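You operate a simulated robot arm through the tools that you are given. There is no shell and no other tool. Be economical: measure what you need, move in short steps, check, and stop when the job is done.

You run a simulated two-armed robot. Do the job below in one go: nothing can be reset, and whatever is moved stays where it is left.

## Task
Switch off the red hand lamp and carry it in the blue tray to the trolley, using both hands.
Fine: raise the trolley's guard rail afterwards.

The check looks at the end state, three seconds after you hand in, the way a careful person would. Anything else that was tipped, shoved, dropped, spilled or broken makes it a failure.

## Robot
Two 7-joint arms with two-finger parallel grippers on one trunk, on a base that drives. Base frame: it is fixed to the floor where the robot stands at the start and does not move with it; the origin is under the middle of the robot, x ahead of it, y to its left, z up. Units: cm, degrees, N and s.
The left shoulder is at the start at [6, 14.4, 92.6], the right one opposite. With the tool pointing down near the work surface each hand reaches from about 30 to 72 cm from the robot's upright axis, wherever it stands, measured 20 degrees to its own side. Places, roughly: blue tray [60, 30, 90]; red hand lamp switch [50, -10, 90]; top of the trolley [-110, 10, 80]; trolley guard rail [-80, 10, 80]. Payload 1.57 kg a hand.
The tool frame of a hand sits at the grasp point between the pads (the TCP): z along the fingers, y along the line on which they close. The tips reach 3 cm beyond it. Largest opening 11 cm; finger width 2.4, thickness 1.2; the body of the gripper, 4.8 by 11.2 cm, starts 7.8 cm behind the TCP.
Orientation is that of the tool frame in the base frame, as a unit quaternion [x, y, z, w]. With the fingers straight down and closing along the base's y, the tool's x points along the base's -x, its y along +y and its z along -z.

## Interface
- The arms move only by the tool jog_arm. It takes "left_targets", "right_targets" or both (then of equal length, played together; a hand with none holds still); each is a list of rows, each a list of 7 numbers: the shift along the base's x, y, z in cm, then the turn, a rotation vector about the base's x, y, z in rad, then the opening, from 0 (shut) to 1 (fully open). In form: [[tx, ty, tz, rx, ry, rz, jaw], ...]. A call has 1 to 8 rows; each row is the pose to reach, as a shift and turn from the pose commanded when the call began. Rows are played at 5 a second. More than 5 cm and 8.6 degrees between two rows, or a gripper value outside its range, and nothing of the call is played. A pose out of reach is approached as far as the arm can. The call stops where the force on the tool passes 90 N (or 10 N more than at its start, if that is more) or the arm is blocked; 0.2 s more then pass. Each finger travels about 4.5 cm/s and halts on what it meets, pressing with about 25 N; the grip force reading is that of the motor and also rises with nothing between the fingers. The clock runs only during rows and for 0.2 s after the last one: add rows that repeat a pose to give the fingers time. The reply holds the time, the measured pose of the TCP, the force on the tool along the base axes, the opening and the grip force, in the units named above and with some noise, with the torque about the TCP (base axes, N m) and any sound that the robot's microphone picked up, and new pictures: "show" is both (left out), scene, wrist or none (wrist: the cameras of the hands that moved).
- Cameras (640 x 400 px; columns grow to the right, rows downward): "scene" is now at [-3.72, 5.34, 153.02]; the picture's right is [0.99, -0.10, -0.00], its down [-0.10, -0.93, -0.36] and it looks along [0.04, 0.36, -0.93] (base axes); focal length 214 px, centre (320, 200). "left" rides on the left gripper at [7, -1.6, -14.1] in its tool frame; the picture's right is [0.23, 0.97, 0.00], its down [-0.86, 0.20, -0.48] and it looks along [-0.47, 0.11, 0.88] (tool axes); focal length 222 px, centre (320, 200). "right" rides on the right gripper at [7, 1.6, -14.1] in its tool frame; the picture's right is [-0.23, 0.97, 0.00], its down [-0.86, -0.20, -0.48] and it looks along [-0.47, -0.11, 0.88] (tool axes); focal length 222 px, centre (320, 200). There is no depth. A picture from a camera that has moved, and an enlarged one, comes with that camera's place and axes in the base frame and with its lens. The place of the scene camera against the robot may be out by one fixed shift of up to 2.5 cm in any direction.
- move_column(by): slides the trunk up (or, below 0, down) by that many cm; the arms and the scene camera ride with it, the base frame stays. It gives what a move gives, with no picture.
- steer(legs): drives the robot by 1 to 6 legs, each [ahead, left, turn to the left] in cm, cm and degrees, along the robot's own axes; the way and the turn of a leg run together, so that a leg with both is an arc; at most 150 cm and 180 degrees a leg. The arms and the cameras ride along, it lands a little off, and it stops where it bumps. It gives what a move gives, and a new picture of the scene camera.
- turn_head(pan, tilt): turns the head with the scene camera to pan (to the left, within 86 degrees either way) and tilt (down, from -29 to 69), counted from straight ahead of the robot. It gives what a move gives, and a new picture of the scene camera.
- enlarge(camera, box): a new picture of the part [left, top, right, bottom] of that camera's present view, enlarged. It takes no simulated time.
- finish_job(): hands the job in; it is judged then, once.

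Go step by step. Nothing tells you exact positions but the pictures and the camera data: compare them with the known pose of the tool, close in by small moves and look again before you grip or let go. The budget is 120 turns and 260 pictures, counting those below and the enlarged ones. Unless the task says otherwise, let go and move clear before handing in, and close with one line.

The tools are called after ">>>" by a JSON object that holds its "api" and its "payload". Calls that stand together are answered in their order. jog_arm: Moves the arms, as the interface text tells. Its arguments: {"type":"object","properties":{"left_targets":{"type":"array"},"right_targets":{"type":"array"},"show":{"type":"string","enum":["both","scene","wrist","none"]}},"required":[]} The other tools are called the same way: move_column (by) slides the trunk up or down; steer (legs) drives the base; turn_head (pan, tilt) turns the head that bears the scene camera; enlarge (camera, box) takes an enlarged picture of a part of a camera's view; finish_job () hands the job in.

At the start:

```text
t: 0.0
left_tcp_pos: [34.34, 41.63, 100.03]
left_tcp_rot: [0.0, 1.0, 0.0, 0.0]
left_force: [0.7, -0.3, 0.4]
left_moment: [-0.03, -0.01, 0.01]
left_opening: 11.01
left_grip_force: 0.1
right_tcp_pos: [38.88, 3.31, 100.05]
right_tcp_rot: [0.0, 1.0, 0.0, 0.0]
right_force: [-0.6, 0.0, 0.7]
right_moment: [-0.01, 0.0, -0.02]
right_opening: 11.03
right_grip_force: 0.1
trunk travel left (down, up): [-52.5, 6.5]
robot x, y, heading: [-0.29, 0.1, 0.1]
head pan, tilt: [84.1, 68.8]
```

scene: 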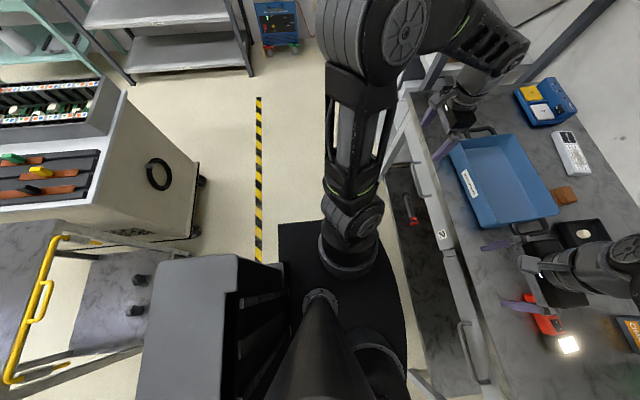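
right: 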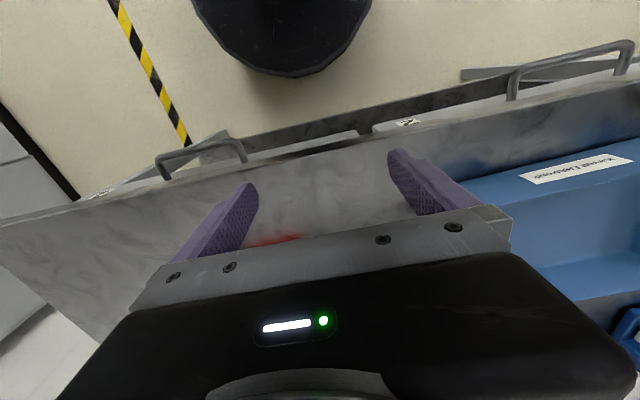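
left: 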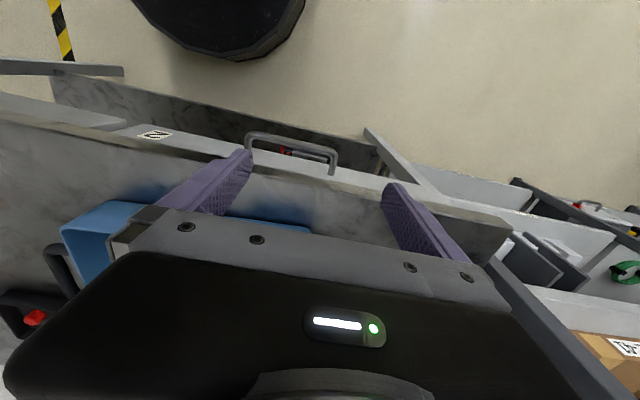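

The scene camera is looking left; the bench with the blue tray and the lit lamp is ahead of the robot, and the trolley with its yellow rail is behind. I'll turn the head to the bench first.

>>> {"api": "turn_head", "payload": {"pan": 0, "tilt": 45}}

```text
t: 1.6
left_tcp_pos: [34.45, 41.78, 99.92]
left_tcp_rot: [0.0, 1.0, 0.0, 0.0]
left_force: [-0.5, -0.1, -0.8]
left_moment: [0.02, 0.02, 0.04]
left_opening: 11.0
left_grip_force: 0.0
right_tcp_pos: [38.93, 3.13, 99.89]
right_tcp_rot: [0.0, 1.0, 0.001, 0.0]
right_force: [0.2, -0.3, -1.0]
right_moment: [0.0, 0.0, 0.02]
right_opening: 11.0
right_grip_force: 0.0
trunk travel left (down, up): [-52.5, 6.5]
robot x, y, heading: [0.01, -0.2, -0.2]
head pan, tilt: [0.0, 45.0]
camera scene: at [3.84, -0.21, 155.9], right [0.0, -1.0, 0.0], down [-0.71, 0.0, -0.71], along [0.71, 0.0, -0.71], focal length 214 px, centre (320, 200)
```

scene: 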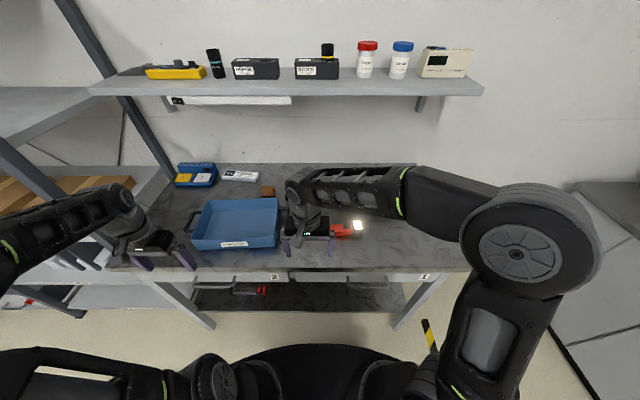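

The bench shows the tray with two handles and the lit red lamp, partly hidden by the right hand. I'll enlarge for detail.

>>> {"api": "enlarge", "payload": {"camera": "scene", "box": [270, 180, 400, 270]}}

>>> {"api": "enlarge", "payload": {"camera": "scene", "box": [150, 150, 310, 270]}}

```text
4.44 times, centred on (335, 225) of scene
camera zoom: at [3.84, -0.21, 155.9], right [0.0, -1.0, 0.0], down [-0.71, 0.0, -0.71], along [0.71, 0.0, -0.71], focal length 953 px, centre (253, 89)
```

zoom: 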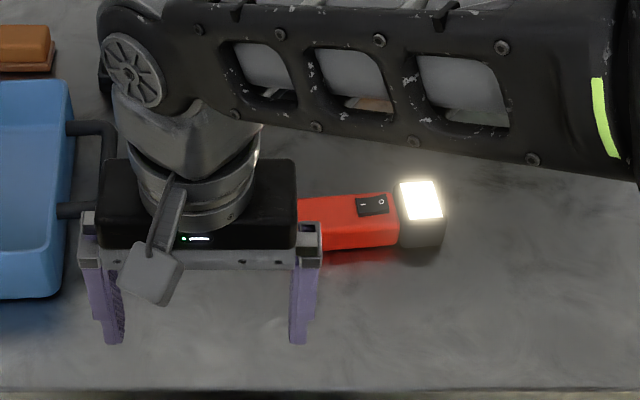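

```text
3.33 times, centred on (230, 210) of scene
camera zoom: at [3.84, -0.21, 155.9], right [0.0, -1.0, 0.0], down [-0.71, 0.0, -0.71], along [0.71, 0.0, -0.71], focal length 715 px, centre (620, 167)
```

zoom: 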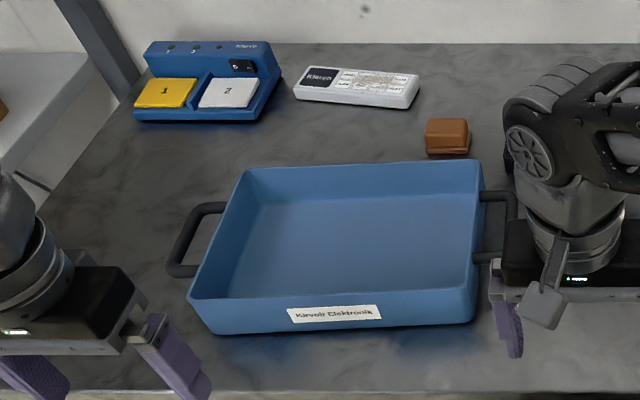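

The lamp lies along y, just right of and beyond the right hand, with its rocker at about [55, -10, 90], I to the left and O toward the head. I'll lift the right hand over the lamp with jaws shut so I can see it from the wrist.

>>> {"api": "jog_arm", "payload": {"right_targets": [[0, 0, 4, 0, 0, 0, 0.5], [3, -3, 6, 0, 0, 0, 0], [7, -6, 6, 0, 0, 0, 0], [11, -9, 6, 0, 0, 0, 0], [15, -11, 6, 0, 0, 0, 0], [18, -12, 6, 0, 0, 0, 0], [18, -12, 6, 0, 0, 0, 0]]}}

```text
t: 3.2
left_tcp_pos: [34.29, 41.66, 100.0]
left_tcp_rot: [0.0, 1.0, 0.0, 0.001]
left_force: [0.1, -0.6, -0.7]
left_moment: [0.0, -0.01, 0.01]
left_opening: 11.01
left_grip_force: 0.0
right_tcp_pos: [56.89, -8.9, 105.98]
right_tcp_rot: [-0.001, 1.0, 0.0, 0.001]
right_force: [0.3, 0.5, 0.5]
right_moment: [-0.01, -0.01, 0.02]
right_opening: 0.0
right_grip_force: 17.2
trunk travel left (down, up): [-52.5, 6.5]
robot x, y, heading: [0.09, 0.09, -0.0]
head pan, tilt: [0.0, 45.0]
camera scene: at [3.83, -0.28, 155.91], right [0.0, -1.0, 0.0], down [-0.71, 0.0, -0.71], along [0.71, 0.0, -0.71], focal length 214 px, centre (320, 200)
camera right: at [50.0, -7.27, 120.08], right [0.23, 0.97, 0.0], down [0.85, -0.2, 0.48], along [0.47, -0.11, -0.88], focal length 222 px, centre (320, 200)
```

scene: 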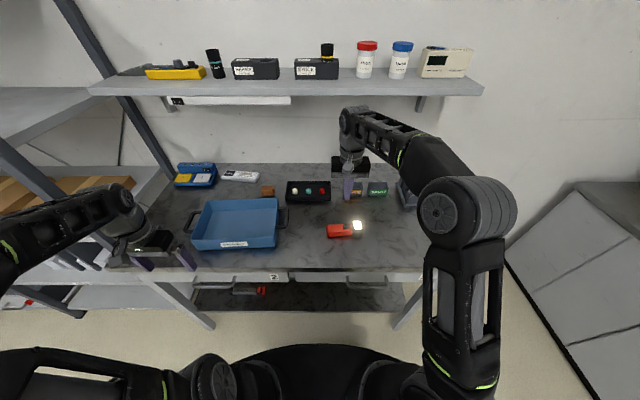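
right: 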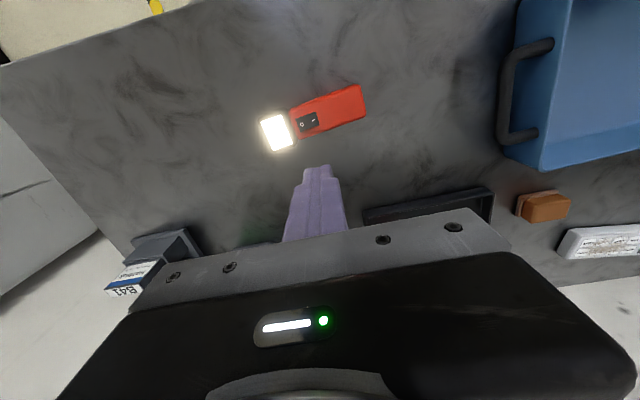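

Now the lamp is in full view. I'll enlarge both views to triangulate it.

>>> {"api": "enlarge", "payload": {"camera": "right", "box": [240, 70, 400, 170]}}

>>> {"api": "enlarge", "payload": {"camera": "scene", "box": [280, 170, 440, 270]}}

```text
4.00 times, centred on (320, 120) of right
camera zoom: at [50.0, -7.27, 120.08], right [0.23, 0.97, 0.0], down [0.85, -0.2, 0.48], along [0.47, -0.11, -0.88], focal length 888 px, centre (320, 520)
```

zoom: 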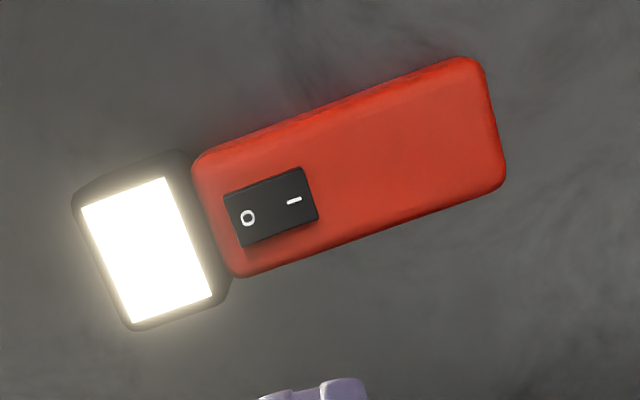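

```text
4.00 times, centred on (360, 220) of scene
camera zoom: at [3.83, -0.28, 155.91], right [0.0, -1.0, 0.0], down [-0.71, 0.0, -0.71], along [0.71, 0.0, -0.71], focal length 858 px, centre (160, 120)
```

zoom: 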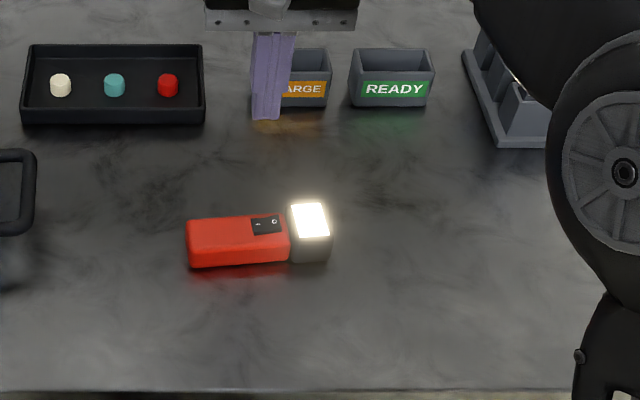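

The rocker's O half (toward the lamp head) is at about [54.6, -10.8, 90]. I'll come down with shut fingers tilted 15° so one edge leads, stop about 3 cm above it, and check.

>>> {"api": "jog_arm", "payload": {"right_targets": [[-1, -0.8, -2, 0.13, 0, 0, 0], [-2.3, -1.65, -5, 0.26, 0, 0, 0], [-2.3, -1.65, -8, 0.26, 0, 0, 0], [-2.3, -1.65, -10, 0.26, 0, 0, 0], [-2.3, -1.65, -10, 0.26, 0, 0, 0]]}}

>>> {"api": "enlarge", "payload": {"camera": "right", "box": [240, 100, 400, 200]}}

>>> {"api": "enlarge", "payload": {"camera": "scene", "box": [300, 190, 396, 250]}}

```text
t: 4.4
left_tcp_pos: [34.43, 41.74, 99.94]
left_tcp_rot: [0.0, 1.0, 0.001, 0.0]
left_force: [0.9, -1.3, -0.4]
left_moment: [0.02, 0.01, -0.02]
left_opening: 11.0
left_grip_force: 0.0
right_tcp_pos: [54.68, -10.52, 95.88]
right_tcp_rot: [0.0, 0.992, 0.13, -0.001]
right_force: [0.4, 0.2, -0.6]
right_moment: [0.02, 0.02, -0.01]
right_opening: 0.0
right_grip_force: 21.8
trunk travel left (down, up): [-52.5, 6.5]
robot x, y, heading: [0.14, 0.21, 0.1]
head pan, tilt: [0.0, 45.0]
camera scene: at [3.84, -0.21, 155.91], right [0.0, -1.0, 0.0], down [-0.71, 0.0, -0.71], along [0.71, 0.0, -0.71], focal length 214 px, centre (320, 200)
camera right: at [47.66, -12.49, 109.93], right [0.23, 0.94, 0.25], down [0.86, -0.32, 0.41], along [0.47, 0.12, -0.88], focal length 222 px, centre (320, 200)
```

scene: 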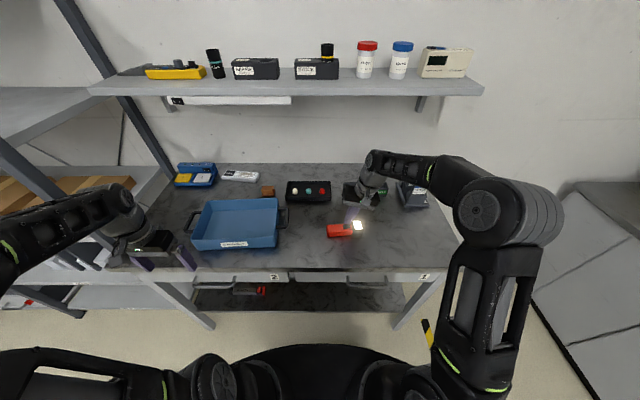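
right: 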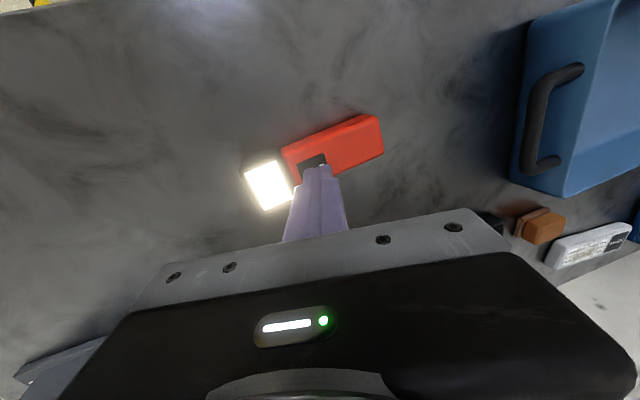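

```text
4.00 times, centred on (320, 150) of right
camera zoom: at [47.66, -12.49, 109.93], right [0.23, 0.94, 0.25], down [0.86, -0.32, 0.41], along [0.47, 0.12, -0.88], focal length 888 px, centre (320, 400)
```

zoom: 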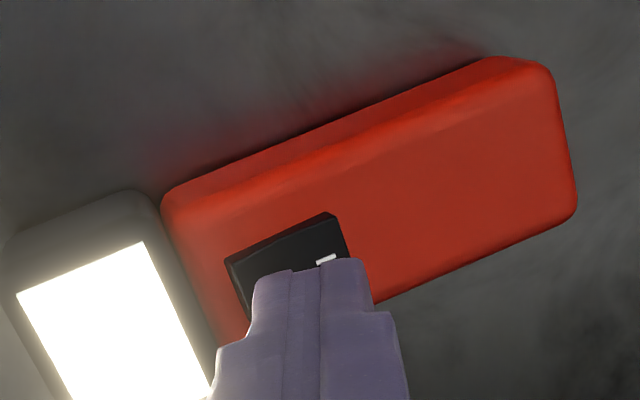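

```text
6.67 times, centred on (348, 220) of scene
camera zoom: at [3.84, -0.21, 155.91], right [0.0, -1.0, 0.0], down [-0.71, 0.0, -0.71], along [0.71, 0.0, -0.71], focal length 1430 px, centre (133, 67)
```

zoom: 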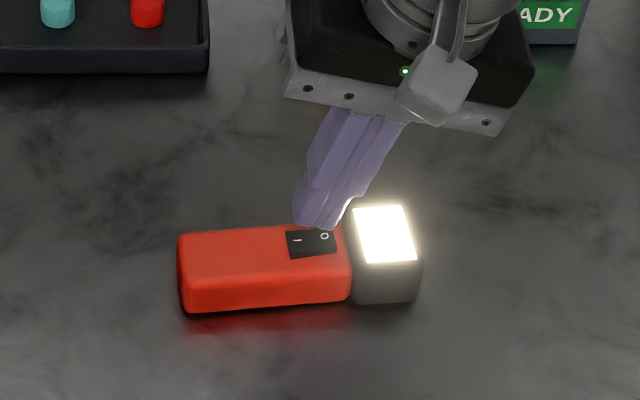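

The leading edge is lined up over the O mark. I'll press down in small steps and read the force and sound.

>>> {"api": "jog_arm", "payload": {"right_targets": [[0, -0.1, -1, 0, 0, 0, 0], [0, -0.1, -2, 0, 0, 0, 0], [0, -0.1, -2.4, 0, 0, 0, 0], [0, -0.1, -2.7, 0, 0, 0, 0], [0, -0.1, -3.0, 0, 0, 0, 0]]}}

>>> {"api": "enlarge", "payload": {"camera": "scene", "box": [300, 190, 396, 250]}}

```text
t: 5.5
left_tcp_pos: [34.08, 41.69, 100.08]
left_tcp_rot: [0.001, 1.0, 0.0, 0.002]
left_force: [0.1, -0.5, 0.0]
left_moment: [0.0, -0.01, -0.01]
left_opening: 10.99
left_grip_force: 0.0
right_tcp_pos: [54.85, -10.52, 94.76]
right_tcp_rot: [0.001, 0.991, 0.135, 0.013]
right_force: [-15.6, -5.4, 40.1]
right_moment: [-0.18, 0.79, 0.03]
right_opening: 0.0
right_grip_force: 21.7
trunk travel left (down, up): [-52.5, 6.5]
robot x, y, heading: [-0.02, 0.52, 0.1]
head pan, tilt: [0.0, 45.0]
heard: click
stopped in row 5 (right hand): the force on the tool passed its limit (the readings are from after the stop); the commanded pose is now the measured one
camera scene: at [3.34, -0.28, 155.87], right [0.0, -1.0, 0.0], down [-0.7, 0.0, -0.71], along [0.71, 0.0, -0.7], focal length 214 px, centre (320, 200)
camera right: at [47.56, -12.67, 108.56], right [0.22, 0.94, 0.27], down [0.84, -0.32, 0.43], along [0.49, 0.13, -0.86], focal length 222 px, centre (320, 200)
```

scene: 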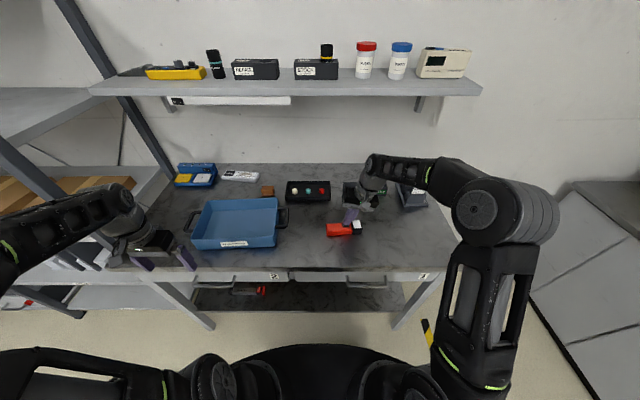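
right: 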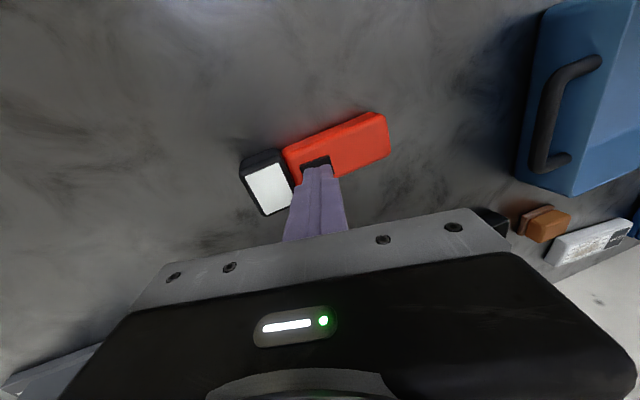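

```text
6.67 times, centred on (348, 220) of scene
camera zoom: at [3.34, -0.28, 155.87], right [0.0, -1.0, 0.0], down [-0.7, 0.0, -0.71], along [0.71, 0.0, -0.7], focal length 1430 px, centre (133, 67)
```

zoom: 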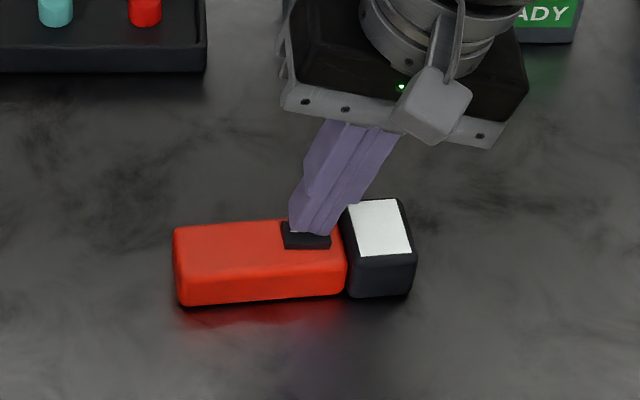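

The switch clicked and the lamp is dark. Contact gave about z 91.4 for the rocker top and I get about 87.7 for the bench. I'll lift, level the hand and start turning it so the jaws close across the lamp body.

>>> {"api": "jog_arm", "payload": {"right_targets": [[0, 0, 3, 0, 0, 0, 0], [0, 1, 6, -0.13, 0.013, 0, 0], [-0.5, 2, 10, -0.27, 0.026, 0, 0.3], [-0.5, 3, 12, -0.27, 0.026, 0, 0.7], [-0.5, 3, 12, -0.27, 0.026, 0, 0.8]], "show": "wrist"}}

>>> {"api": "enlarge", "payload": {"camera": "scene", "box": [300, 190, 396, 250]}}

```text
t: 6.7
left_tcp_pos: [34.41, 41.68, 100.03]
left_tcp_rot: [-0.001, 1.0, 0.0, 0.0]
left_force: [0.6, 0.4, -0.9]
left_moment: [-0.05, 0.0, 0.03]
left_opening: 11.02
left_grip_force: 0.0
right_tcp_pos: [54.61, -7.53, 106.19]
right_tcp_rot: [0.001, 1.0, -0.003, -0.003]
right_force: [-0.1, 0.6, 0.4]
right_moment: [0.03, -0.02, 0.0]
right_opening: 6.43
right_grip_force: 0.1
trunk travel left (down, up): [-52.5, 6.5]
robot x, y, heading: [0.02, -0.47, 0.1]
head pan, tilt: [0.0, 45.0]
camera right: at [47.83, -5.79, 120.35], right [0.23, 0.97, -0.01], down [0.86, -0.2, 0.47], along [0.46, -0.11, -0.88], focal length 222 px, centre (320, 200)
```

right: 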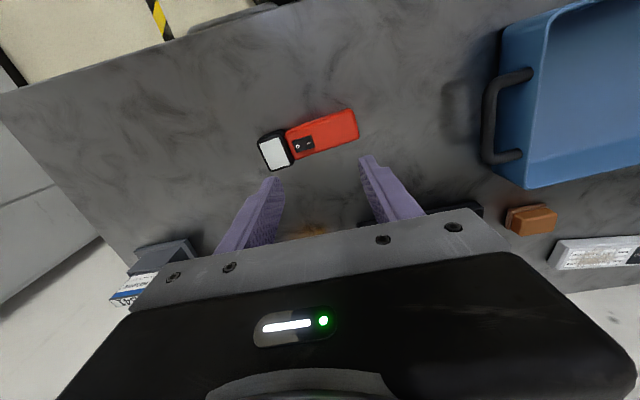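

```text
6.67 times, centred on (348, 220) of scene
camera zoom: at [3.83, -0.25, 155.9], right [0.0, -1.0, 0.0], down [-0.71, 0.0, -0.71], along [0.71, 0.0, -0.71], focal length 1430 px, centre (133, 67)
```

zoom: 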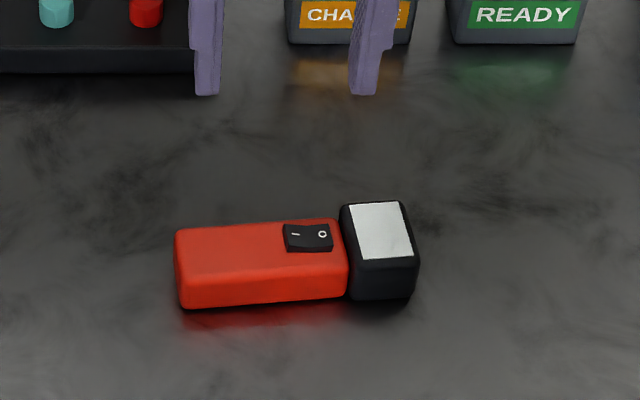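

The lamp is off, its body centred near [53.6, -7, 89] and turned about 5°. I'll turn the hand so its jaws close along x.

>>> {"api": "jog_arm", "payload": {"right_targets": [[0, 0, 0, 0, 0, -0.14, 0.9], [0, 0, 0, 0, 0, -0.28, 0.9], [0, 0, 0, 0, 0, -0.42, 0.9], [0, 0, 0, 0, 0, -0.56, 0.9], [0, 0, 0, 0, 0, -0.7, 0.9], [0, 0, 0, 0, 0, -0.84, 0.9], [0, 0, 0, 0, 0, -0.98, 0.9], [0, 0, 0, 0, 0, -1.12, 0.9]], "show": "none"}}

>>> {"api": "jog_arm", "payload": {"right_targets": [[0, 0, 0, 0, 0, -0.12, 0.9], [0, 0, 0, 0, 0, -0.24, 0.9], [-0.5, 0.3, -2, 0, 0, -0.36, 0.9], [-1, 0.5, -4, 0, 0, -0.36, 0.9]]}}

```text
t: 8.4
left_tcp_pos: [34.42, 41.68, 100.14]
left_tcp_rot: [0.0, 1.0, 0.0, 0.001]
left_force: [-0.5, 1.5, -0.1]
left_moment: [0.03, -0.03, -0.02]
left_opening: 10.98
left_grip_force: 0.1
right_tcp_pos: [54.7, -7.5, 106.28]
right_tcp_rot: [0.534, 0.845, 0.0, -0.004]
right_force: [-1.2, -0.6, 0.9]
right_moment: [0.01, 0.0, 0.02]
right_opening: 9.91
right_grip_force: 0.1
trunk travel left (down, up): [-52.5, 6.5]
robot x, y, heading: [0.2, 0.11, -0.1]
head pan, tilt: [0.0, 45.0]
```

```text
t: 9.4
left_tcp_pos: [34.36, 41.68, 100.0]
left_tcp_rot: [0.0, 1.0, 0.0, -0.001]
left_force: [0.6, -0.5, -0.4]
left_moment: [0.02, 0.03, 0.0]
left_opening: 11.01
left_grip_force: 0.0
right_tcp_pos: [53.58, -7.11, 102.22]
right_tcp_rot: [0.675, 0.737, 0.001, -0.003]
right_force: [0.1, 0.6, 0.6]
right_moment: [0.01, -0.01, 0.01]
right_opening: 9.91
right_grip_force: 0.0
trunk travel left (down, up): [-52.5, 6.5]
robot x, y, heading: [-0.0, 0.01, -0.1]
head pan, tilt: [0.0, 45.0]
camera scene: at [3.84, -0.24, 155.91], right [0.0, -1.0, 0.0], down [-0.71, 0.0, -0.71], along [0.71, 0.0, -0.71], focal length 214 px, centre (320, 200)
camera right: at [54.76, -0.06, 116.29], right [0.99, -0.14, 0.0], down [-0.12, -0.87, 0.47], along [-0.07, -0.47, -0.88], focal length 222 px, centre (320, 200)
```

scene: 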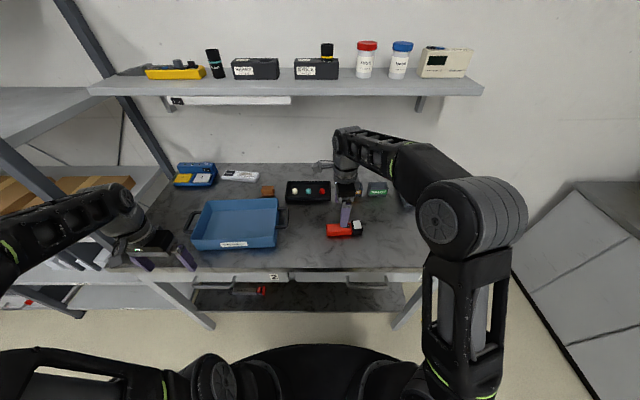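
right: 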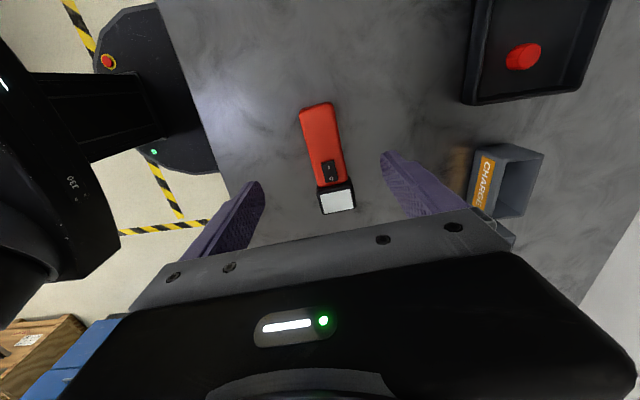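

Jaws are now square to the lamp, whose body centre is at about [53.9, -6.6]. I'll descend around it and close.

>>> {"api": "jog_arm", "payload": {"right_targets": [[0.3, 0.2, -4, 0, 0, 0, 0.9], [0.3, 0.2, -8, 0, 0, 0, 0.9]]}}

>>> {"api": "enlarge", "payload": {"camera": "scene", "box": [300, 190, 396, 250]}}

```text
t: 10.1
left_tcp_pos: [34.41, 41.67, 100.06]
left_tcp_rot: [0.0, 1.0, 0.0, 0.0]
left_force: [0.0, 0.1, 0.3]
left_moment: [-0.01, 0.0, 0.01]
left_opening: 10.99
left_grip_force: 0.0
right_tcp_pos: [54.04, -6.91, 94.26]
right_tcp_rot: [0.675, 0.737, 0.001, -0.003]
right_force: [0.1, 0.0, 0.4]
right_moment: [0.01, 0.01, 0.0]
right_opening: 9.91
right_grip_force: 0.1
trunk travel left (down, up): [-52.5, 6.5]
robot x, y, heading: [0.23, -0.08, 0.2]
head pan, tilt: [0.0, 45.0]
camera scene: at [3.86, -0.25, 155.91], right [0.0, -1.0, 0.0], down [-0.71, 0.0, -0.71], along [0.71, 0.0, -0.71], focal length 214 px, centre (320, 200)
camera right: at [55.13, 0.18, 108.31], right [0.99, -0.14, -0.01], down [-0.12, -0.87, 0.47], along [-0.07, -0.47, -0.88], focal length 222 px, centre (320, 200)
```

scene: 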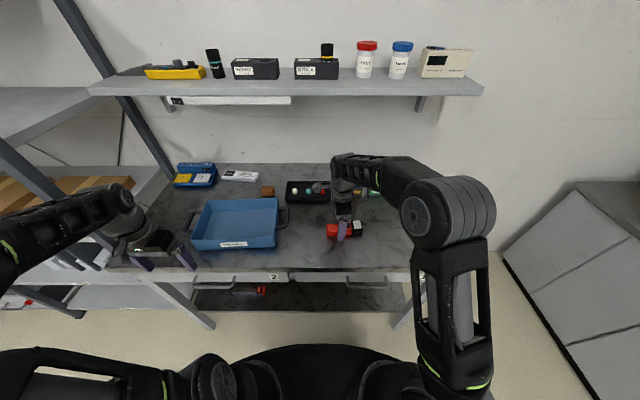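
right: 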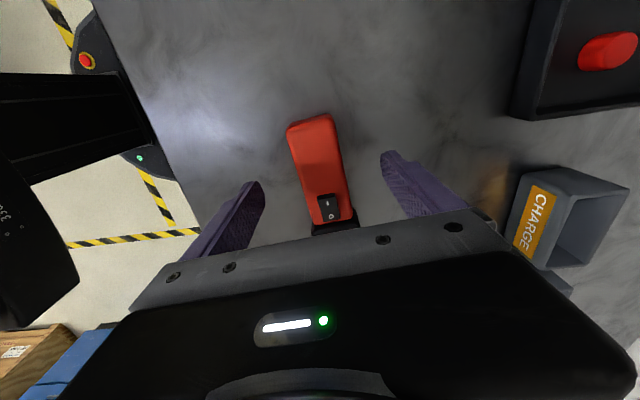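

```text
6.67 times, centred on (348, 220) of scene
camera zoom: at [3.86, -0.25, 155.91], right [0.0, -1.0, 0.0], down [-0.71, 0.0, -0.71], along [0.71, 0.0, -0.71], focal length 1430 px, centre (133, 67)
```

zoom: 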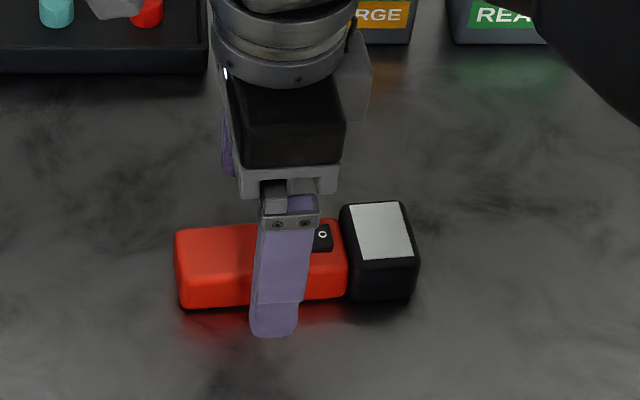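

Fingers straddle the lamp body clear of the rocker. Down the last 3 cm and close.

>>> {"api": "jog_arm", "payload": {"right_targets": [[-0.1, 0, -2, 0, 0, 0, 0.9], [-0.1, 0, -3.1, 0, 0, 0, 0.9], [-0.1, 0, -3.1, 0, 0, 0, 0.6], [-0.1, 0, -3.1, 0, 0, 0, 0.35], [-0.1, 0, -3.1, 0, 0, 0, 0.1], [-0.1, 0, -3.1, 0, 0, 0, 0.1], [-0.1, 0, -3.1, 0, 0, 0, 0.1]], "show": "wrist"}}

```text
t: 11.7
left_tcp_pos: [34.32, 41.61, 99.89]
left_tcp_rot: [0.0, 1.0, 0.0, 0.0]
left_force: [0.2, 0.8, 0.4]
left_moment: [0.02, -0.01, 0.02]
left_opening: 11.01
left_grip_force: 0.0
right_tcp_pos: [53.92, -6.86, 91.04]
right_tcp_rot: [0.675, 0.738, 0.0, -0.003]
right_force: [0.6, 0.7, 0.2]
right_moment: [0.06, -0.07, 0.01]
right_opening: 3.97
right_grip_force: 24.5
trunk travel left (down, up): [-52.5, 6.5]
robot x, y, heading: [0.08, 0.04, 0.1]
head pan, tilt: [0.0, 45.0]
camera right: at [54.99, 0.11, 105.25], right [0.99, -0.14, 0.0], down [-0.12, -0.87, 0.47], along [-0.07, -0.47, -0.88], focal length 222 px, centre (320, 200)
```

right: 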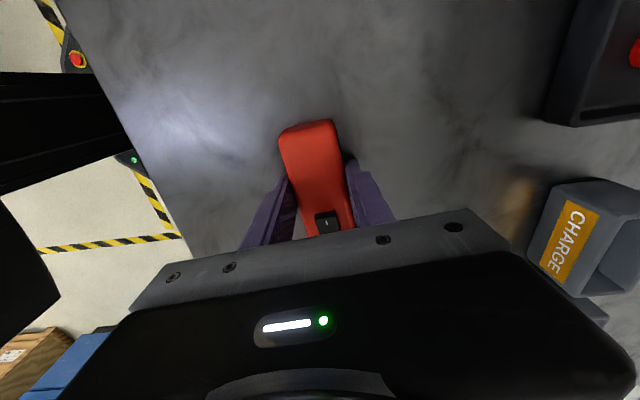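

Lamp gripped (4.0 cm wide). I'll lift it clear of the tray rim and look left before driving sideways to get within comfortable reach of the tray.

>>> {"api": "jog_arm", "payload": {"right_targets": [[0, 0, 2, 0, 0, 0, 0.1], [0, 0, 6, 0, 0, 0, 0.1], [0, 0, 11, 0, 0, 0, 0.1], [0, 0, 15, 0, 0, 0, 0.1], [0, 0, 15, 0, 0, 0, 0.1]], "show": "wrist"}}

>>> {"api": "turn_head", "payload": {"pan": 40, "tilt": 45}}

```text
t: 12.8
left_tcp_pos: [34.31, 41.66, 99.91]
left_tcp_rot: [-0.001, 1.0, 0.0, 0.0]
left_force: [-0.3, -0.2, -0.7]
left_moment: [0.01, -0.02, 0.02]
left_opening: 11.0
left_grip_force: 0.0
right_tcp_pos: [53.85, -6.91, 106.04]
right_tcp_rot: [0.675, 0.738, 0.0, -0.004]
right_force: [0.3, -0.4, -2.2]
right_moment: [0.06, 0.03, 0.02]
right_opening: 3.96
right_grip_force: 25.4
trunk travel left (down, up): [-52.5, 6.5]
robot x, y, heading: [-0.09, 0.12, -0.2]
head pan, tilt: [0.0, 45.0]
camera right: at [55.01, 0.11, 120.25], right [0.99, -0.14, -0.01], down [-0.12, -0.87, 0.47], along [-0.07, -0.47, -0.88], focal length 222 px, centre (320, 200)
```

right: 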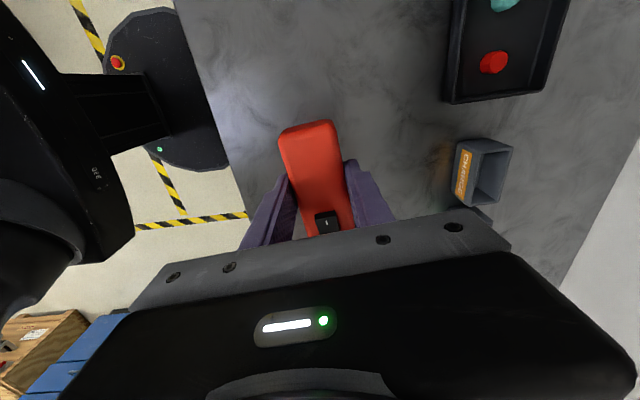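

```text
t: 13.9
left_tcp_pos: [34.37, 41.64, 99.93]
left_tcp_rot: [0.001, 1.0, 0.0, 0.0]
left_force: [1.0, 0.1, 0.2]
left_moment: [0.01, 0.02, 0.04]
left_opening: 10.99
left_grip_force: 0.1
right_tcp_pos: [53.87, -6.92, 106.12]
right_tcp_rot: [0.675, 0.738, 0.002, -0.003]
right_force: [-1.1, 0.4, -1.5]
right_moment: [0.05, -0.01, -0.01]
right_opening: 3.96
right_grip_force: 24.6
trunk travel left (down, up): [-52.5, 6.5]
robot x, y, heading: [-0.0, 0.25, -0.1]
head pan, tilt: [40.0, 45.0]
camera scene: at [1.96, 4.97, 155.9], right [0.64, -0.77, 0.0], down [-0.54, -0.45, -0.71], along [0.54, 0.45, -0.71], focal length 214 px, centre (320, 200)
```

scene: 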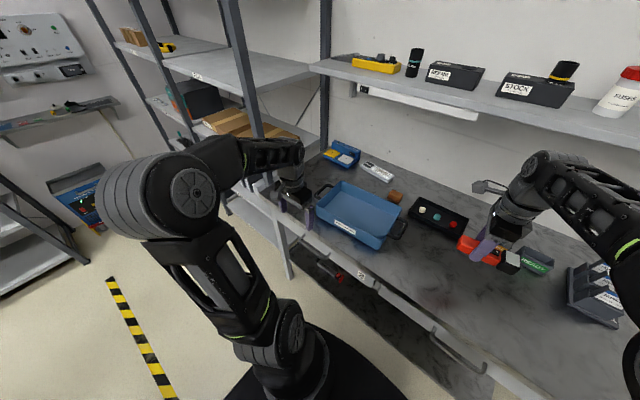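

The left hand is close to the rack upright, so I'll bring it inward first, then drive 20 cm left.

>>> {"api": "jog_arm", "payload": {"left_targets": [[0, -4, 2, 0, 0, 0, 1], [0, -8.5, 4, 0, 0, 0, 1], [0, -13, 4, 0, 0, 0, 1], [0, -17, 4, 0, 0, 0, 1], [0, -20, 4, 0, 0, 0, 1], [0, -20, 4, 0, 0, 0, 1]], "show": "none"}}

>>> {"api": "steer", "payload": {"legs": [[0, 20, 0]]}}

>>> {"api": "turn_head", "payload": {"pan": 0, "tilt": 50}}

```text
t: 15.3
left_tcp_pos: [34.52, 21.77, 103.81]
left_tcp_rot: [-0.001, 1.0, 0.0, 0.0]
left_force: [-0.8, 0.5, -0.1]
left_moment: [0.0, 0.01, 0.01]
left_opening: 11.0
left_grip_force: 0.0
right_tcp_pos: [53.84, -6.88, 105.99]
right_tcp_rot: [0.675, 0.738, 0.0, -0.002]
right_force: [-0.7, 0.1, -1.0]
right_moment: [0.04, 0.0, 0.04]
right_opening: 3.96
right_grip_force: 25.2
trunk travel left (down, up): [-52.5, 6.5]
robot x, y, heading: [-0.05, 0.23, 0.1]
head pan, tilt: [40.0, 45.0]
```

```text
t: 16.9
left_tcp_pos: [34.46, 41.83, 103.98]
left_tcp_rot: [0.001, 1.0, 0.0, 0.0]
left_force: [0.7, 0.2, -1.2]
left_moment: [-0.04, -0.01, 0.01]
left_opening: 11.0
left_grip_force: 0.0
right_tcp_pos: [53.89, 13.06, 106.06]
right_tcp_rot: [0.676, 0.737, 0.0, -0.003]
right_force: [-0.3, 0.8, -1.0]
right_moment: [0.03, 0.0, -0.02]
right_opening: 3.96
right_grip_force: 24.9
trunk travel left (down, up): [-52.5, 6.5]
robot x, y, heading: [-0.1, 19.91, -0.2]
head pan, tilt: [40.0, 45.0]
camera scene: at [1.98, 25.1, 155.9], right [0.64, -0.77, 0.0], down [-0.54, -0.45, -0.71], along [0.54, 0.45, -0.71], focal length 214 px, centre (320, 200)
```

scene: 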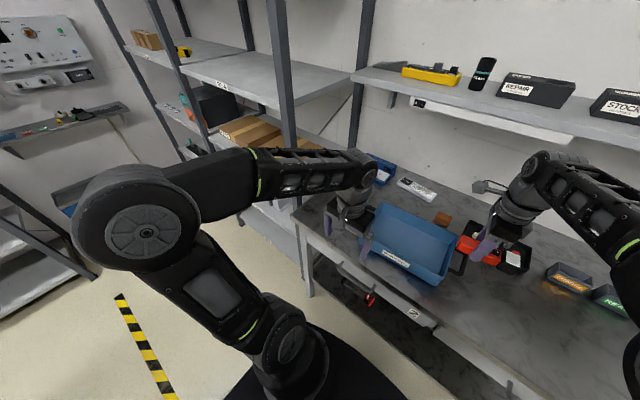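

```text
t: 18.0
left_tcp_pos: [34.5, 41.72, 103.99]
left_tcp_rot: [0.001, 1.0, 0.0, 0.0]
left_force: [0.5, -1.2, 0.3]
left_moment: [0.01, -0.02, -0.02]
left_opening: 10.99
left_grip_force: 0.1
right_tcp_pos: [53.86, 13.11, 106.14]
right_tcp_rot: [0.675, 0.738, 0.001, -0.002]
right_force: [-0.7, -0.1, -2.5]
right_moment: [0.04, 0.02, -0.01]
right_opening: 3.96
right_grip_force: 24.9
trunk travel left (down, up): [-52.5, 6.5]
robot x, y, heading: [0.02, 20.35, -0.1]
head pan, tilt: [0.0, 50.0]
camera scene: at [3.44, 19.73, 155.21], right [0.0, -1.0, 0.0], down [-0.77, 0.0, -0.64], along [0.64, 0.0, -0.77], focal length 214 px, centre (320, 200)
```

scene: 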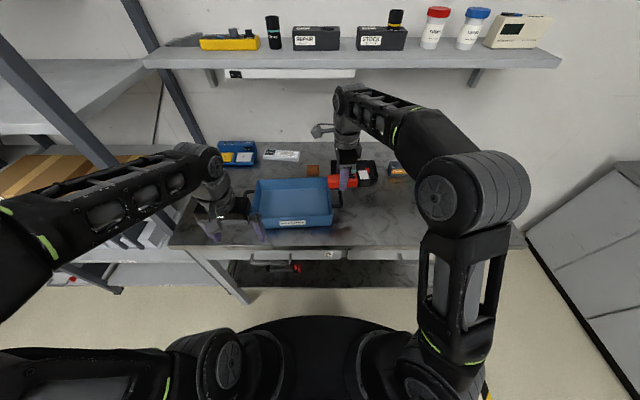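

The lamp is held over the tray's right side. I'll carry it over the tray's middle and look.

>>> {"api": "jog_arm", "payload": {"right_targets": [[0.2, 4, 0, 0, 0, 0, 0.1], [0.4, 8, 0, 0, 0, 0, 0.1], [0.6, 12, 0, 0, 0, 0, 0.1], [0.8, 16, 0, 0, 0, 0, 0.1], [0.8, 18.5, 0, 0, 0, 0, 0.1], [0.8, 18.5, 0, 0, 0, 0, 0.1]]}}

>>> {"api": "enlarge", "payload": {"camera": "scene", "box": [230, 150, 374, 240]}}

```text
t: 19.4
left_tcp_pos: [33.97, 42.45, 103.95]
left_tcp_rot: [0.0, 1.0, -0.003, 0.002]
left_force: [-1.8, 1.5, 0.2]
left_moment: [-0.13, -0.11, -0.02]
left_opening: 10.99
left_grip_force: 0.1
right_tcp_pos: [45.28, 31.11, 101.98]
right_tcp_rot: [0.676, 0.736, 0.003, -0.001]
right_force: [0.6, 0.4, -1.2]
right_moment: [0.07, -0.01, 0.0]
right_opening: 3.93
right_grip_force: 25.1
right hand out of reach, approached as far as the arm can: row 3, 4, 5, 6
trunk travel left (down, up): [-52.5, 6.5]
robot x, y, heading: [-0.13, 20.29, 0.0]
head pan, tilt: [0.0, 50.0]
camera scene: at [2.77, 20.62, 155.23], right [0.0, -1.0, 0.01], down [-0.76, 0.0, -0.65], along [0.65, -0.01, -0.76], focal length 214 px, centre (320, 200)
camera right: at [46.3, 38.13, 116.09], right [0.99, -0.14, 0.0], down [-0.13, -0.87, 0.47], along [-0.07, -0.47, -0.88], focal length 222 px, centre (320, 200)
```

scene: 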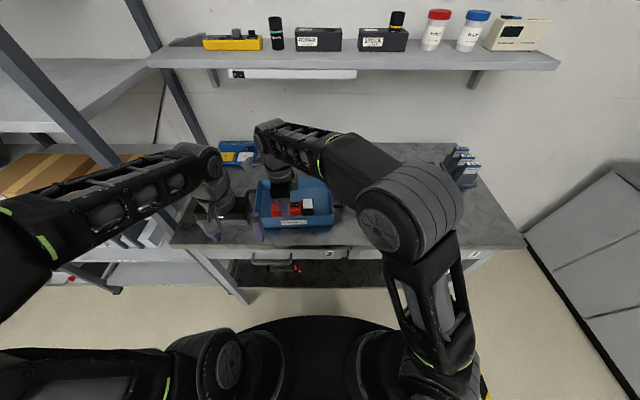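
right: 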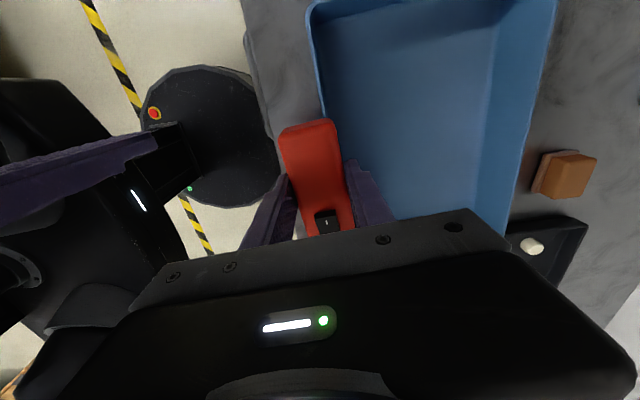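

```text
4.44 times, centred on (302, 195) of scene
camera zoom: at [2.77, 20.62, 155.23], right [0.0, -1.0, 0.01], down [-0.76, 0.0, -0.65], along [0.65, -0.01, -0.76], focal length 953 px, centre (400, 222)
```

zoom: 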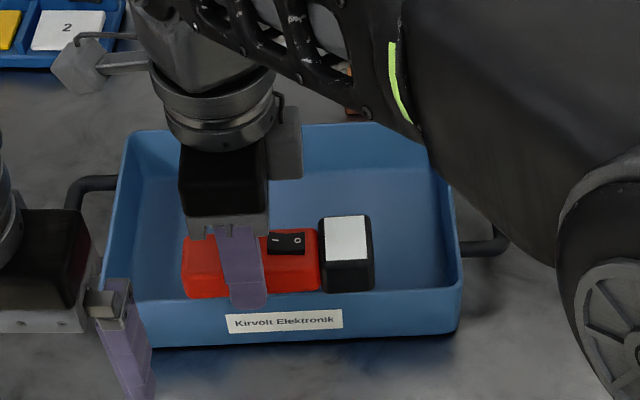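

The full reach fell short (hand at x 45, y 31). I'll draw the right hand back, drive 10 cm further left so the tray is straight ahead, then go over the tray again.

>>> {"api": "jog_arm", "payload": {"right_targets": [[0, -4, 0, 0, 0, 0, 0.1], [0, -8, 0, 0, 0, 0, 0.1], [0, -12, 0, 0, 0, 0, 0.1], [0, -12, 0, 0, 0, 0, 0.1]], "show": "scene"}}

```text
t: 20.4
left_tcp_pos: [34.41, 41.79, 103.94]
left_tcp_rot: [0.001, 1.0, 0.0, 0.0]
left_force: [0.3, -0.1, 0.9]
left_moment: [-0.03, 0.0, 0.03]
left_opening: 11.0
left_grip_force: 0.1
right_tcp_pos: [45.5, 18.63, 101.89]
right_tcp_rot: [0.675, 0.738, 0.001, -0.003]
right_force: [0.7, 0.5, -2.0]
right_moment: [0.06, 0.04, -0.03]
right_opening: 3.93
right_grip_force: 25.2
trunk travel left (down, up): [-52.5, 6.5]
robot x, y, heading: [0.13, 19.55, -0.0]
head pan, tilt: [0.0, 50.0]
camera scene: at [3.47, 19.77, 155.21], right [0.0, -1.0, 0.0], down [-0.77, 0.0, -0.64], along [0.64, 0.0, -0.77], focal length 214 px, centre (320, 200)
```

scene: 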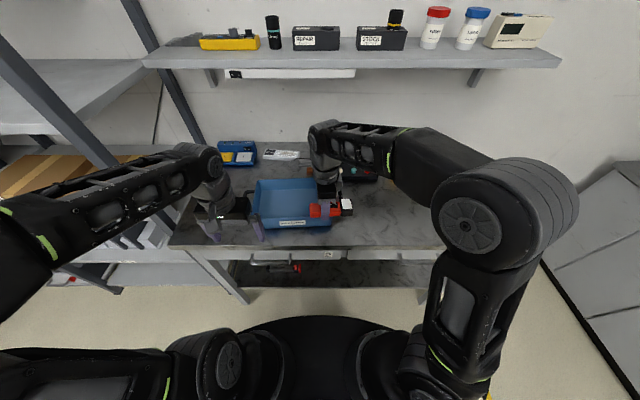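

Commanded pose was clipped to the measured one, so the hand is at [45.5, 18.6, 102]. I'll raise it 3 cm and drive left 11 cm.

>>> {"api": "jog_arm", "payload": {"right_targets": [[2, -1, 3, 0, 0, 0, 0.1], [2, -1, 3, 0, 0, 0, 0.1]], "left_targets": [[0, -3, 0, 0, 0, 0, 1], [0, -3, 0, 0, 0, 0, 1]], "show": "none"}}

>>> {"api": "steer", "payload": {"legs": [[0, 11, 0]]}}

```text
t: 21.0
left_tcp_pos: [34.47, 38.81, 103.95]
left_tcp_rot: [0.0, 1.0, 0.0, -0.001]
left_force: [0.5, 0.7, 0.2]
left_moment: [0.0, 0.01, 0.0]
left_opening: 10.99
left_grip_force: 0.0
right_tcp_pos: [47.22, 17.71, 104.89]
right_tcp_rot: [0.675, 0.738, 0.0, -0.004]
right_force: [0.5, 0.1, -2.3]
right_moment: [0.05, 0.01, 0.0]
right_opening: 3.92
right_grip_force: 25.3
trunk travel left (down, up): [-52.5, 6.5]
robot x, y, heading: [0.16, 19.86, -0.1]
head pan, tilt: [0.0, 50.0]
```

```text
t: 22.2
left_tcp_pos: [34.54, 50.11, 103.84]
left_tcp_rot: [0.0, 1.0, -0.002, 0.001]
left_force: [0.1, 1.1, 0.3]
left_moment: [-0.03, -0.01, 0.02]
left_opening: 11.02
left_grip_force: 0.1
right_tcp_pos: [47.43, 28.75, 104.91]
right_tcp_rot: [0.675, 0.738, 0.0, -0.003]
right_force: [0.8, 0.5, -2.2]
right_moment: [-0.01, 0.0, 0.03]
right_opening: 3.97
right_grip_force: 24.9
trunk travel left (down, up): [-52.5, 6.5]
robot x, y, heading: [-0.11, 31.27, -0.2]
head pan, tilt: [0.0, 50.0]
camera scene: at [3.45, 31.08, 155.21], right [0.0, -1.0, 0.0], down [-0.77, 0.0, -0.64], along [0.64, 0.0, -0.77], focal length 214 px, centre (320, 200)
```

scene: 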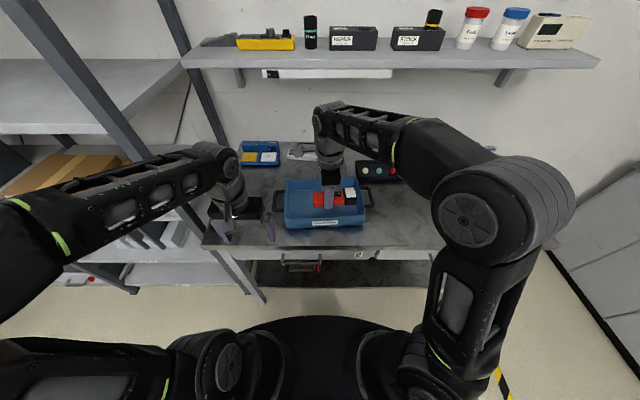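

Now the tray is straight ahead. I'll move the lamp 7 cm forward to the tray's centre and look.

>>> {"api": "jog_arm", "payload": {"right_targets": [[3.5, 0.8, 0, 0, 0, 0, 0.1], [7, 1.5, 0, 0, 0, 0, 0.1], [7, 1.5, 0, 0, 0, 0, 0.1]], "show": "wrist"}}

>>> {"api": "enlarge", "payload": {"camera": "scene", "box": [256, 150, 400, 240]}}

```text
t: 23.0
left_tcp_pos: [34.5, 50.15, 103.93]
left_tcp_rot: [0.001, 1.0, 0.001, 0.0]
left_force: [0.0, 1.2, 0.2]
left_moment: [0.03, 0.0, 0.0]
left_opening: 11.0
left_grip_force: 0.1
right_tcp_pos: [54.45, 30.2, 104.91]
right_tcp_rot: [0.675, 0.738, 0.0, -0.002]
right_force: [-0.5, 0.0, -1.9]
right_moment: [0.04, 0.02, 0.02]
right_opening: 3.95
right_grip_force: 25.3
trunk travel left (down, up): [-52.5, 6.5]
robot x, y, heading: [0.07, 31.31, -0.2]
head pan, tilt: [0.0, 50.0]
camera right: at [55.47, 37.31, 119.07], right [0.99, -0.14, -0.01], down [-0.12, -0.87, 0.47], along [-0.07, -0.47, -0.88], focal length 222 px, centre (320, 200)
```

right: 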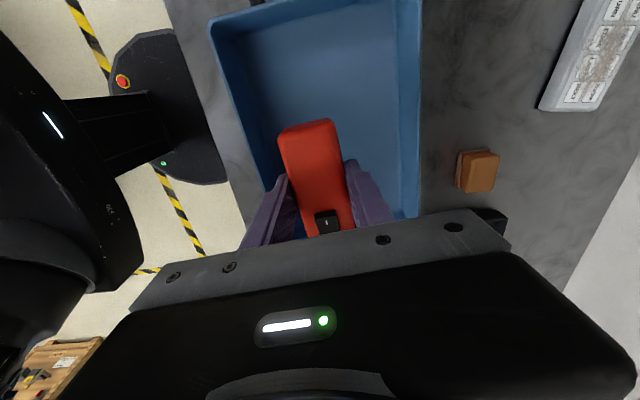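

```text
4.44 times, centred on (328, 195) of scene
camera zoom: at [3.41, 30.89, 155.21], right [0.0, -1.0, 0.0], down [-0.77, 0.0, -0.64], along [0.64, 0.0, -0.77], focal length 953 px, centre (284, 222)
```

zoom: 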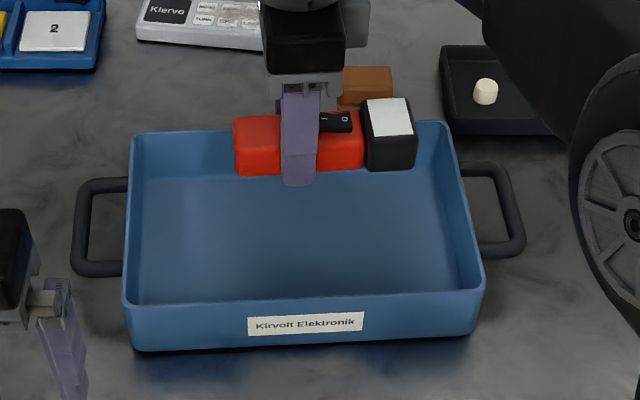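

The lamp is inside the tray outline (tray centre about [55, 30.2], rim z about 94). I'll lower it to just above the tray floor.

>>> {"api": "jog_arm", "payload": {"right_targets": [[0.3, 0.7, -4, 0, 0, 0, 0.1], [0.3, 1.3, -8, 0, 0, 0, 0.1], [0.3, 1.3, -11, 0, 0, 0, 0.1], [0.3, 1.3, -12.4, 0, 0, 0, 0.1], [0.3, 1.3, -12.8, 0, 0, 0, 0.1], [0.3, 1.3, -13.1, 0, 0, 0, 0.1]], "show": "wrist"}}

>>> {"api": "enlarge", "payload": {"camera": "scene", "box": [256, 150, 400, 240]}}

```text
t: 24.4
left_tcp_pos: [34.47, 50.03, 103.93]
left_tcp_rot: [0.001, 1.0, 0.0, 0.0]
left_force: [0.6, -0.3, 0.2]
left_moment: [0.02, 0.01, 0.02]
left_opening: 10.98
left_grip_force: 0.0
right_tcp_pos: [54.78, 31.47, 91.87]
right_tcp_rot: [0.676, 0.737, 0.0, -0.003]
right_force: [-0.4, -1.1, -1.5]
right_moment: [0.08, -0.02, 0.0]
right_opening: 3.95
right_grip_force: 25.1
trunk travel left (down, up): [-52.5, 6.5]
robot x, y, heading: [0.22, 31.27, 0.0]
head pan, tilt: [0.0, 50.0]
camera right: at [55.82, 38.61, 105.87], right [0.99, -0.14, -0.01], down [-0.12, -0.87, 0.47], along [-0.07, -0.47, -0.88], focal length 222 px, centre (320, 200)
```

right: 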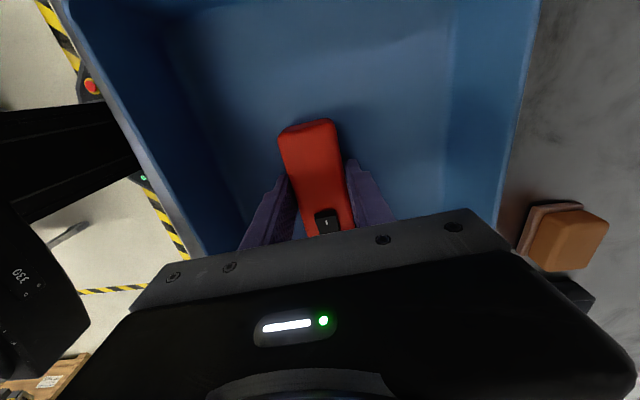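

```text
4.44 times, centred on (328, 195) of scene
camera zoom: at [3.45, 30.9, 155.21], right [0.0, -1.0, 0.0], down [-0.77, 0.0, -0.64], along [0.64, 0.0, -0.77], focal length 953 px, centre (284, 222)
```

zoom: 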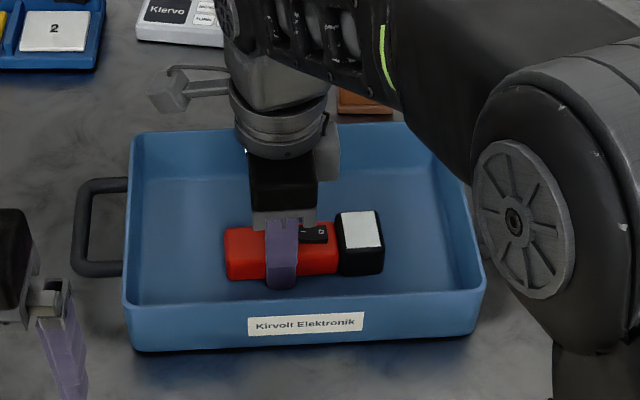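

Not yet in contact. I'll go down in 0.15 cm steps, watching for the first upward force.

>>> {"api": "jog_arm", "payload": {"right_targets": [[0, 0, -0.15, 0, 0, 0, 0.1], [0, 0, -0.3, 0, 0, 0, 0.1], [0, 0, -0.3, 0, 0, 0, 0.1]], "show": "none"}}

```text
t: 25.2
left_tcp_pos: [34.36, 50.03, 103.98]
left_tcp_rot: [0.001, 1.0, 0.0, 0.0]
left_force: [-0.2, -0.4, -0.7]
left_moment: [-0.01, -0.02, 0.03]
left_opening: 11.01
left_grip_force: 0.1
right_tcp_pos: [54.69, 31.53, 91.5]
right_tcp_rot: [0.675, 0.738, 0.001, -0.002]
right_force: [-1.0, -1.0, 11.7]
right_moment: [-0.72, -0.13, -0.06]
right_opening: 3.98
right_grip_force: 25.2
trunk travel left (down, up): [-52.5, 6.5]
robot x, y, heading: [0.23, 31.23, -0.1]
head pan, tilt: [0.0, 50.0]
```

Contact with the tray floor (about 12 N up). I'll open gently and lift out.

>>> {"api": "jog_arm", "payload": {"right_targets": [[0, 0, 0, 0, 0, 0, 0.45], [0, 0, 0, 0, 0, 0, 0.6], [0, 0, 0, 0, 0, 0, 0.6], [0, 0, 3, 0, 0, 0, 0.6], [0, 0, 8, 0, 0, 0, 0.6], [0, 0, 13, 0, 0, 0, 0.6], [0, -3, 15, 0, 0, 0, 0.6], [0, -6, 15, 0, 0, 0, 0.6]], "show": "scene"}}

```text
t: 27.0
left_tcp_pos: [34.42, 49.88, 104.02]
left_tcp_rot: [0.0, 1.0, 0.0, 0.0]
left_force: [0.6, 0.2, 0.3]
left_moment: [-0.02, 0.01, 0.01]
left_opening: 11.0
left_grip_force: 0.0
right_tcp_pos: [54.79, 25.61, 106.45]
right_tcp_rot: [0.675, 0.738, 0.0, -0.003]
right_force: [-0.7, -0.3, -0.1]
right_moment: [0.02, 0.01, -0.02]
right_opening: 6.61
right_grip_force: 0.2
trunk travel left (down, up): [-52.5, 6.5]
robot x, y, heading: [-0.01, 31.32, 0.1]
head pan, tilt: [0.0, 50.0]
camera scene: at [3.42, 30.85, 155.21], right [0.0, -1.0, 0.0], down [-0.77, 0.0, -0.64], along [0.64, 0.0, -0.77], focal length 214 px, centre (320, 200)
```

scene: 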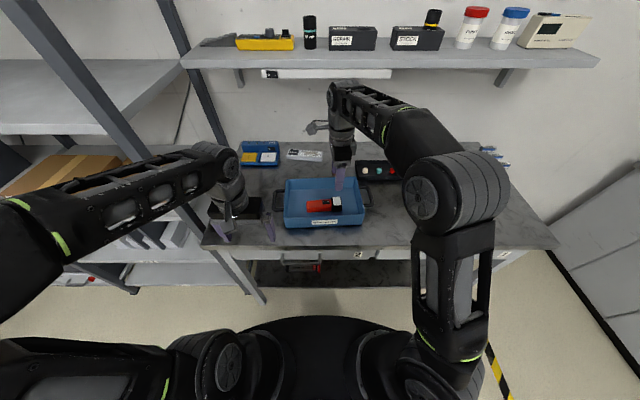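

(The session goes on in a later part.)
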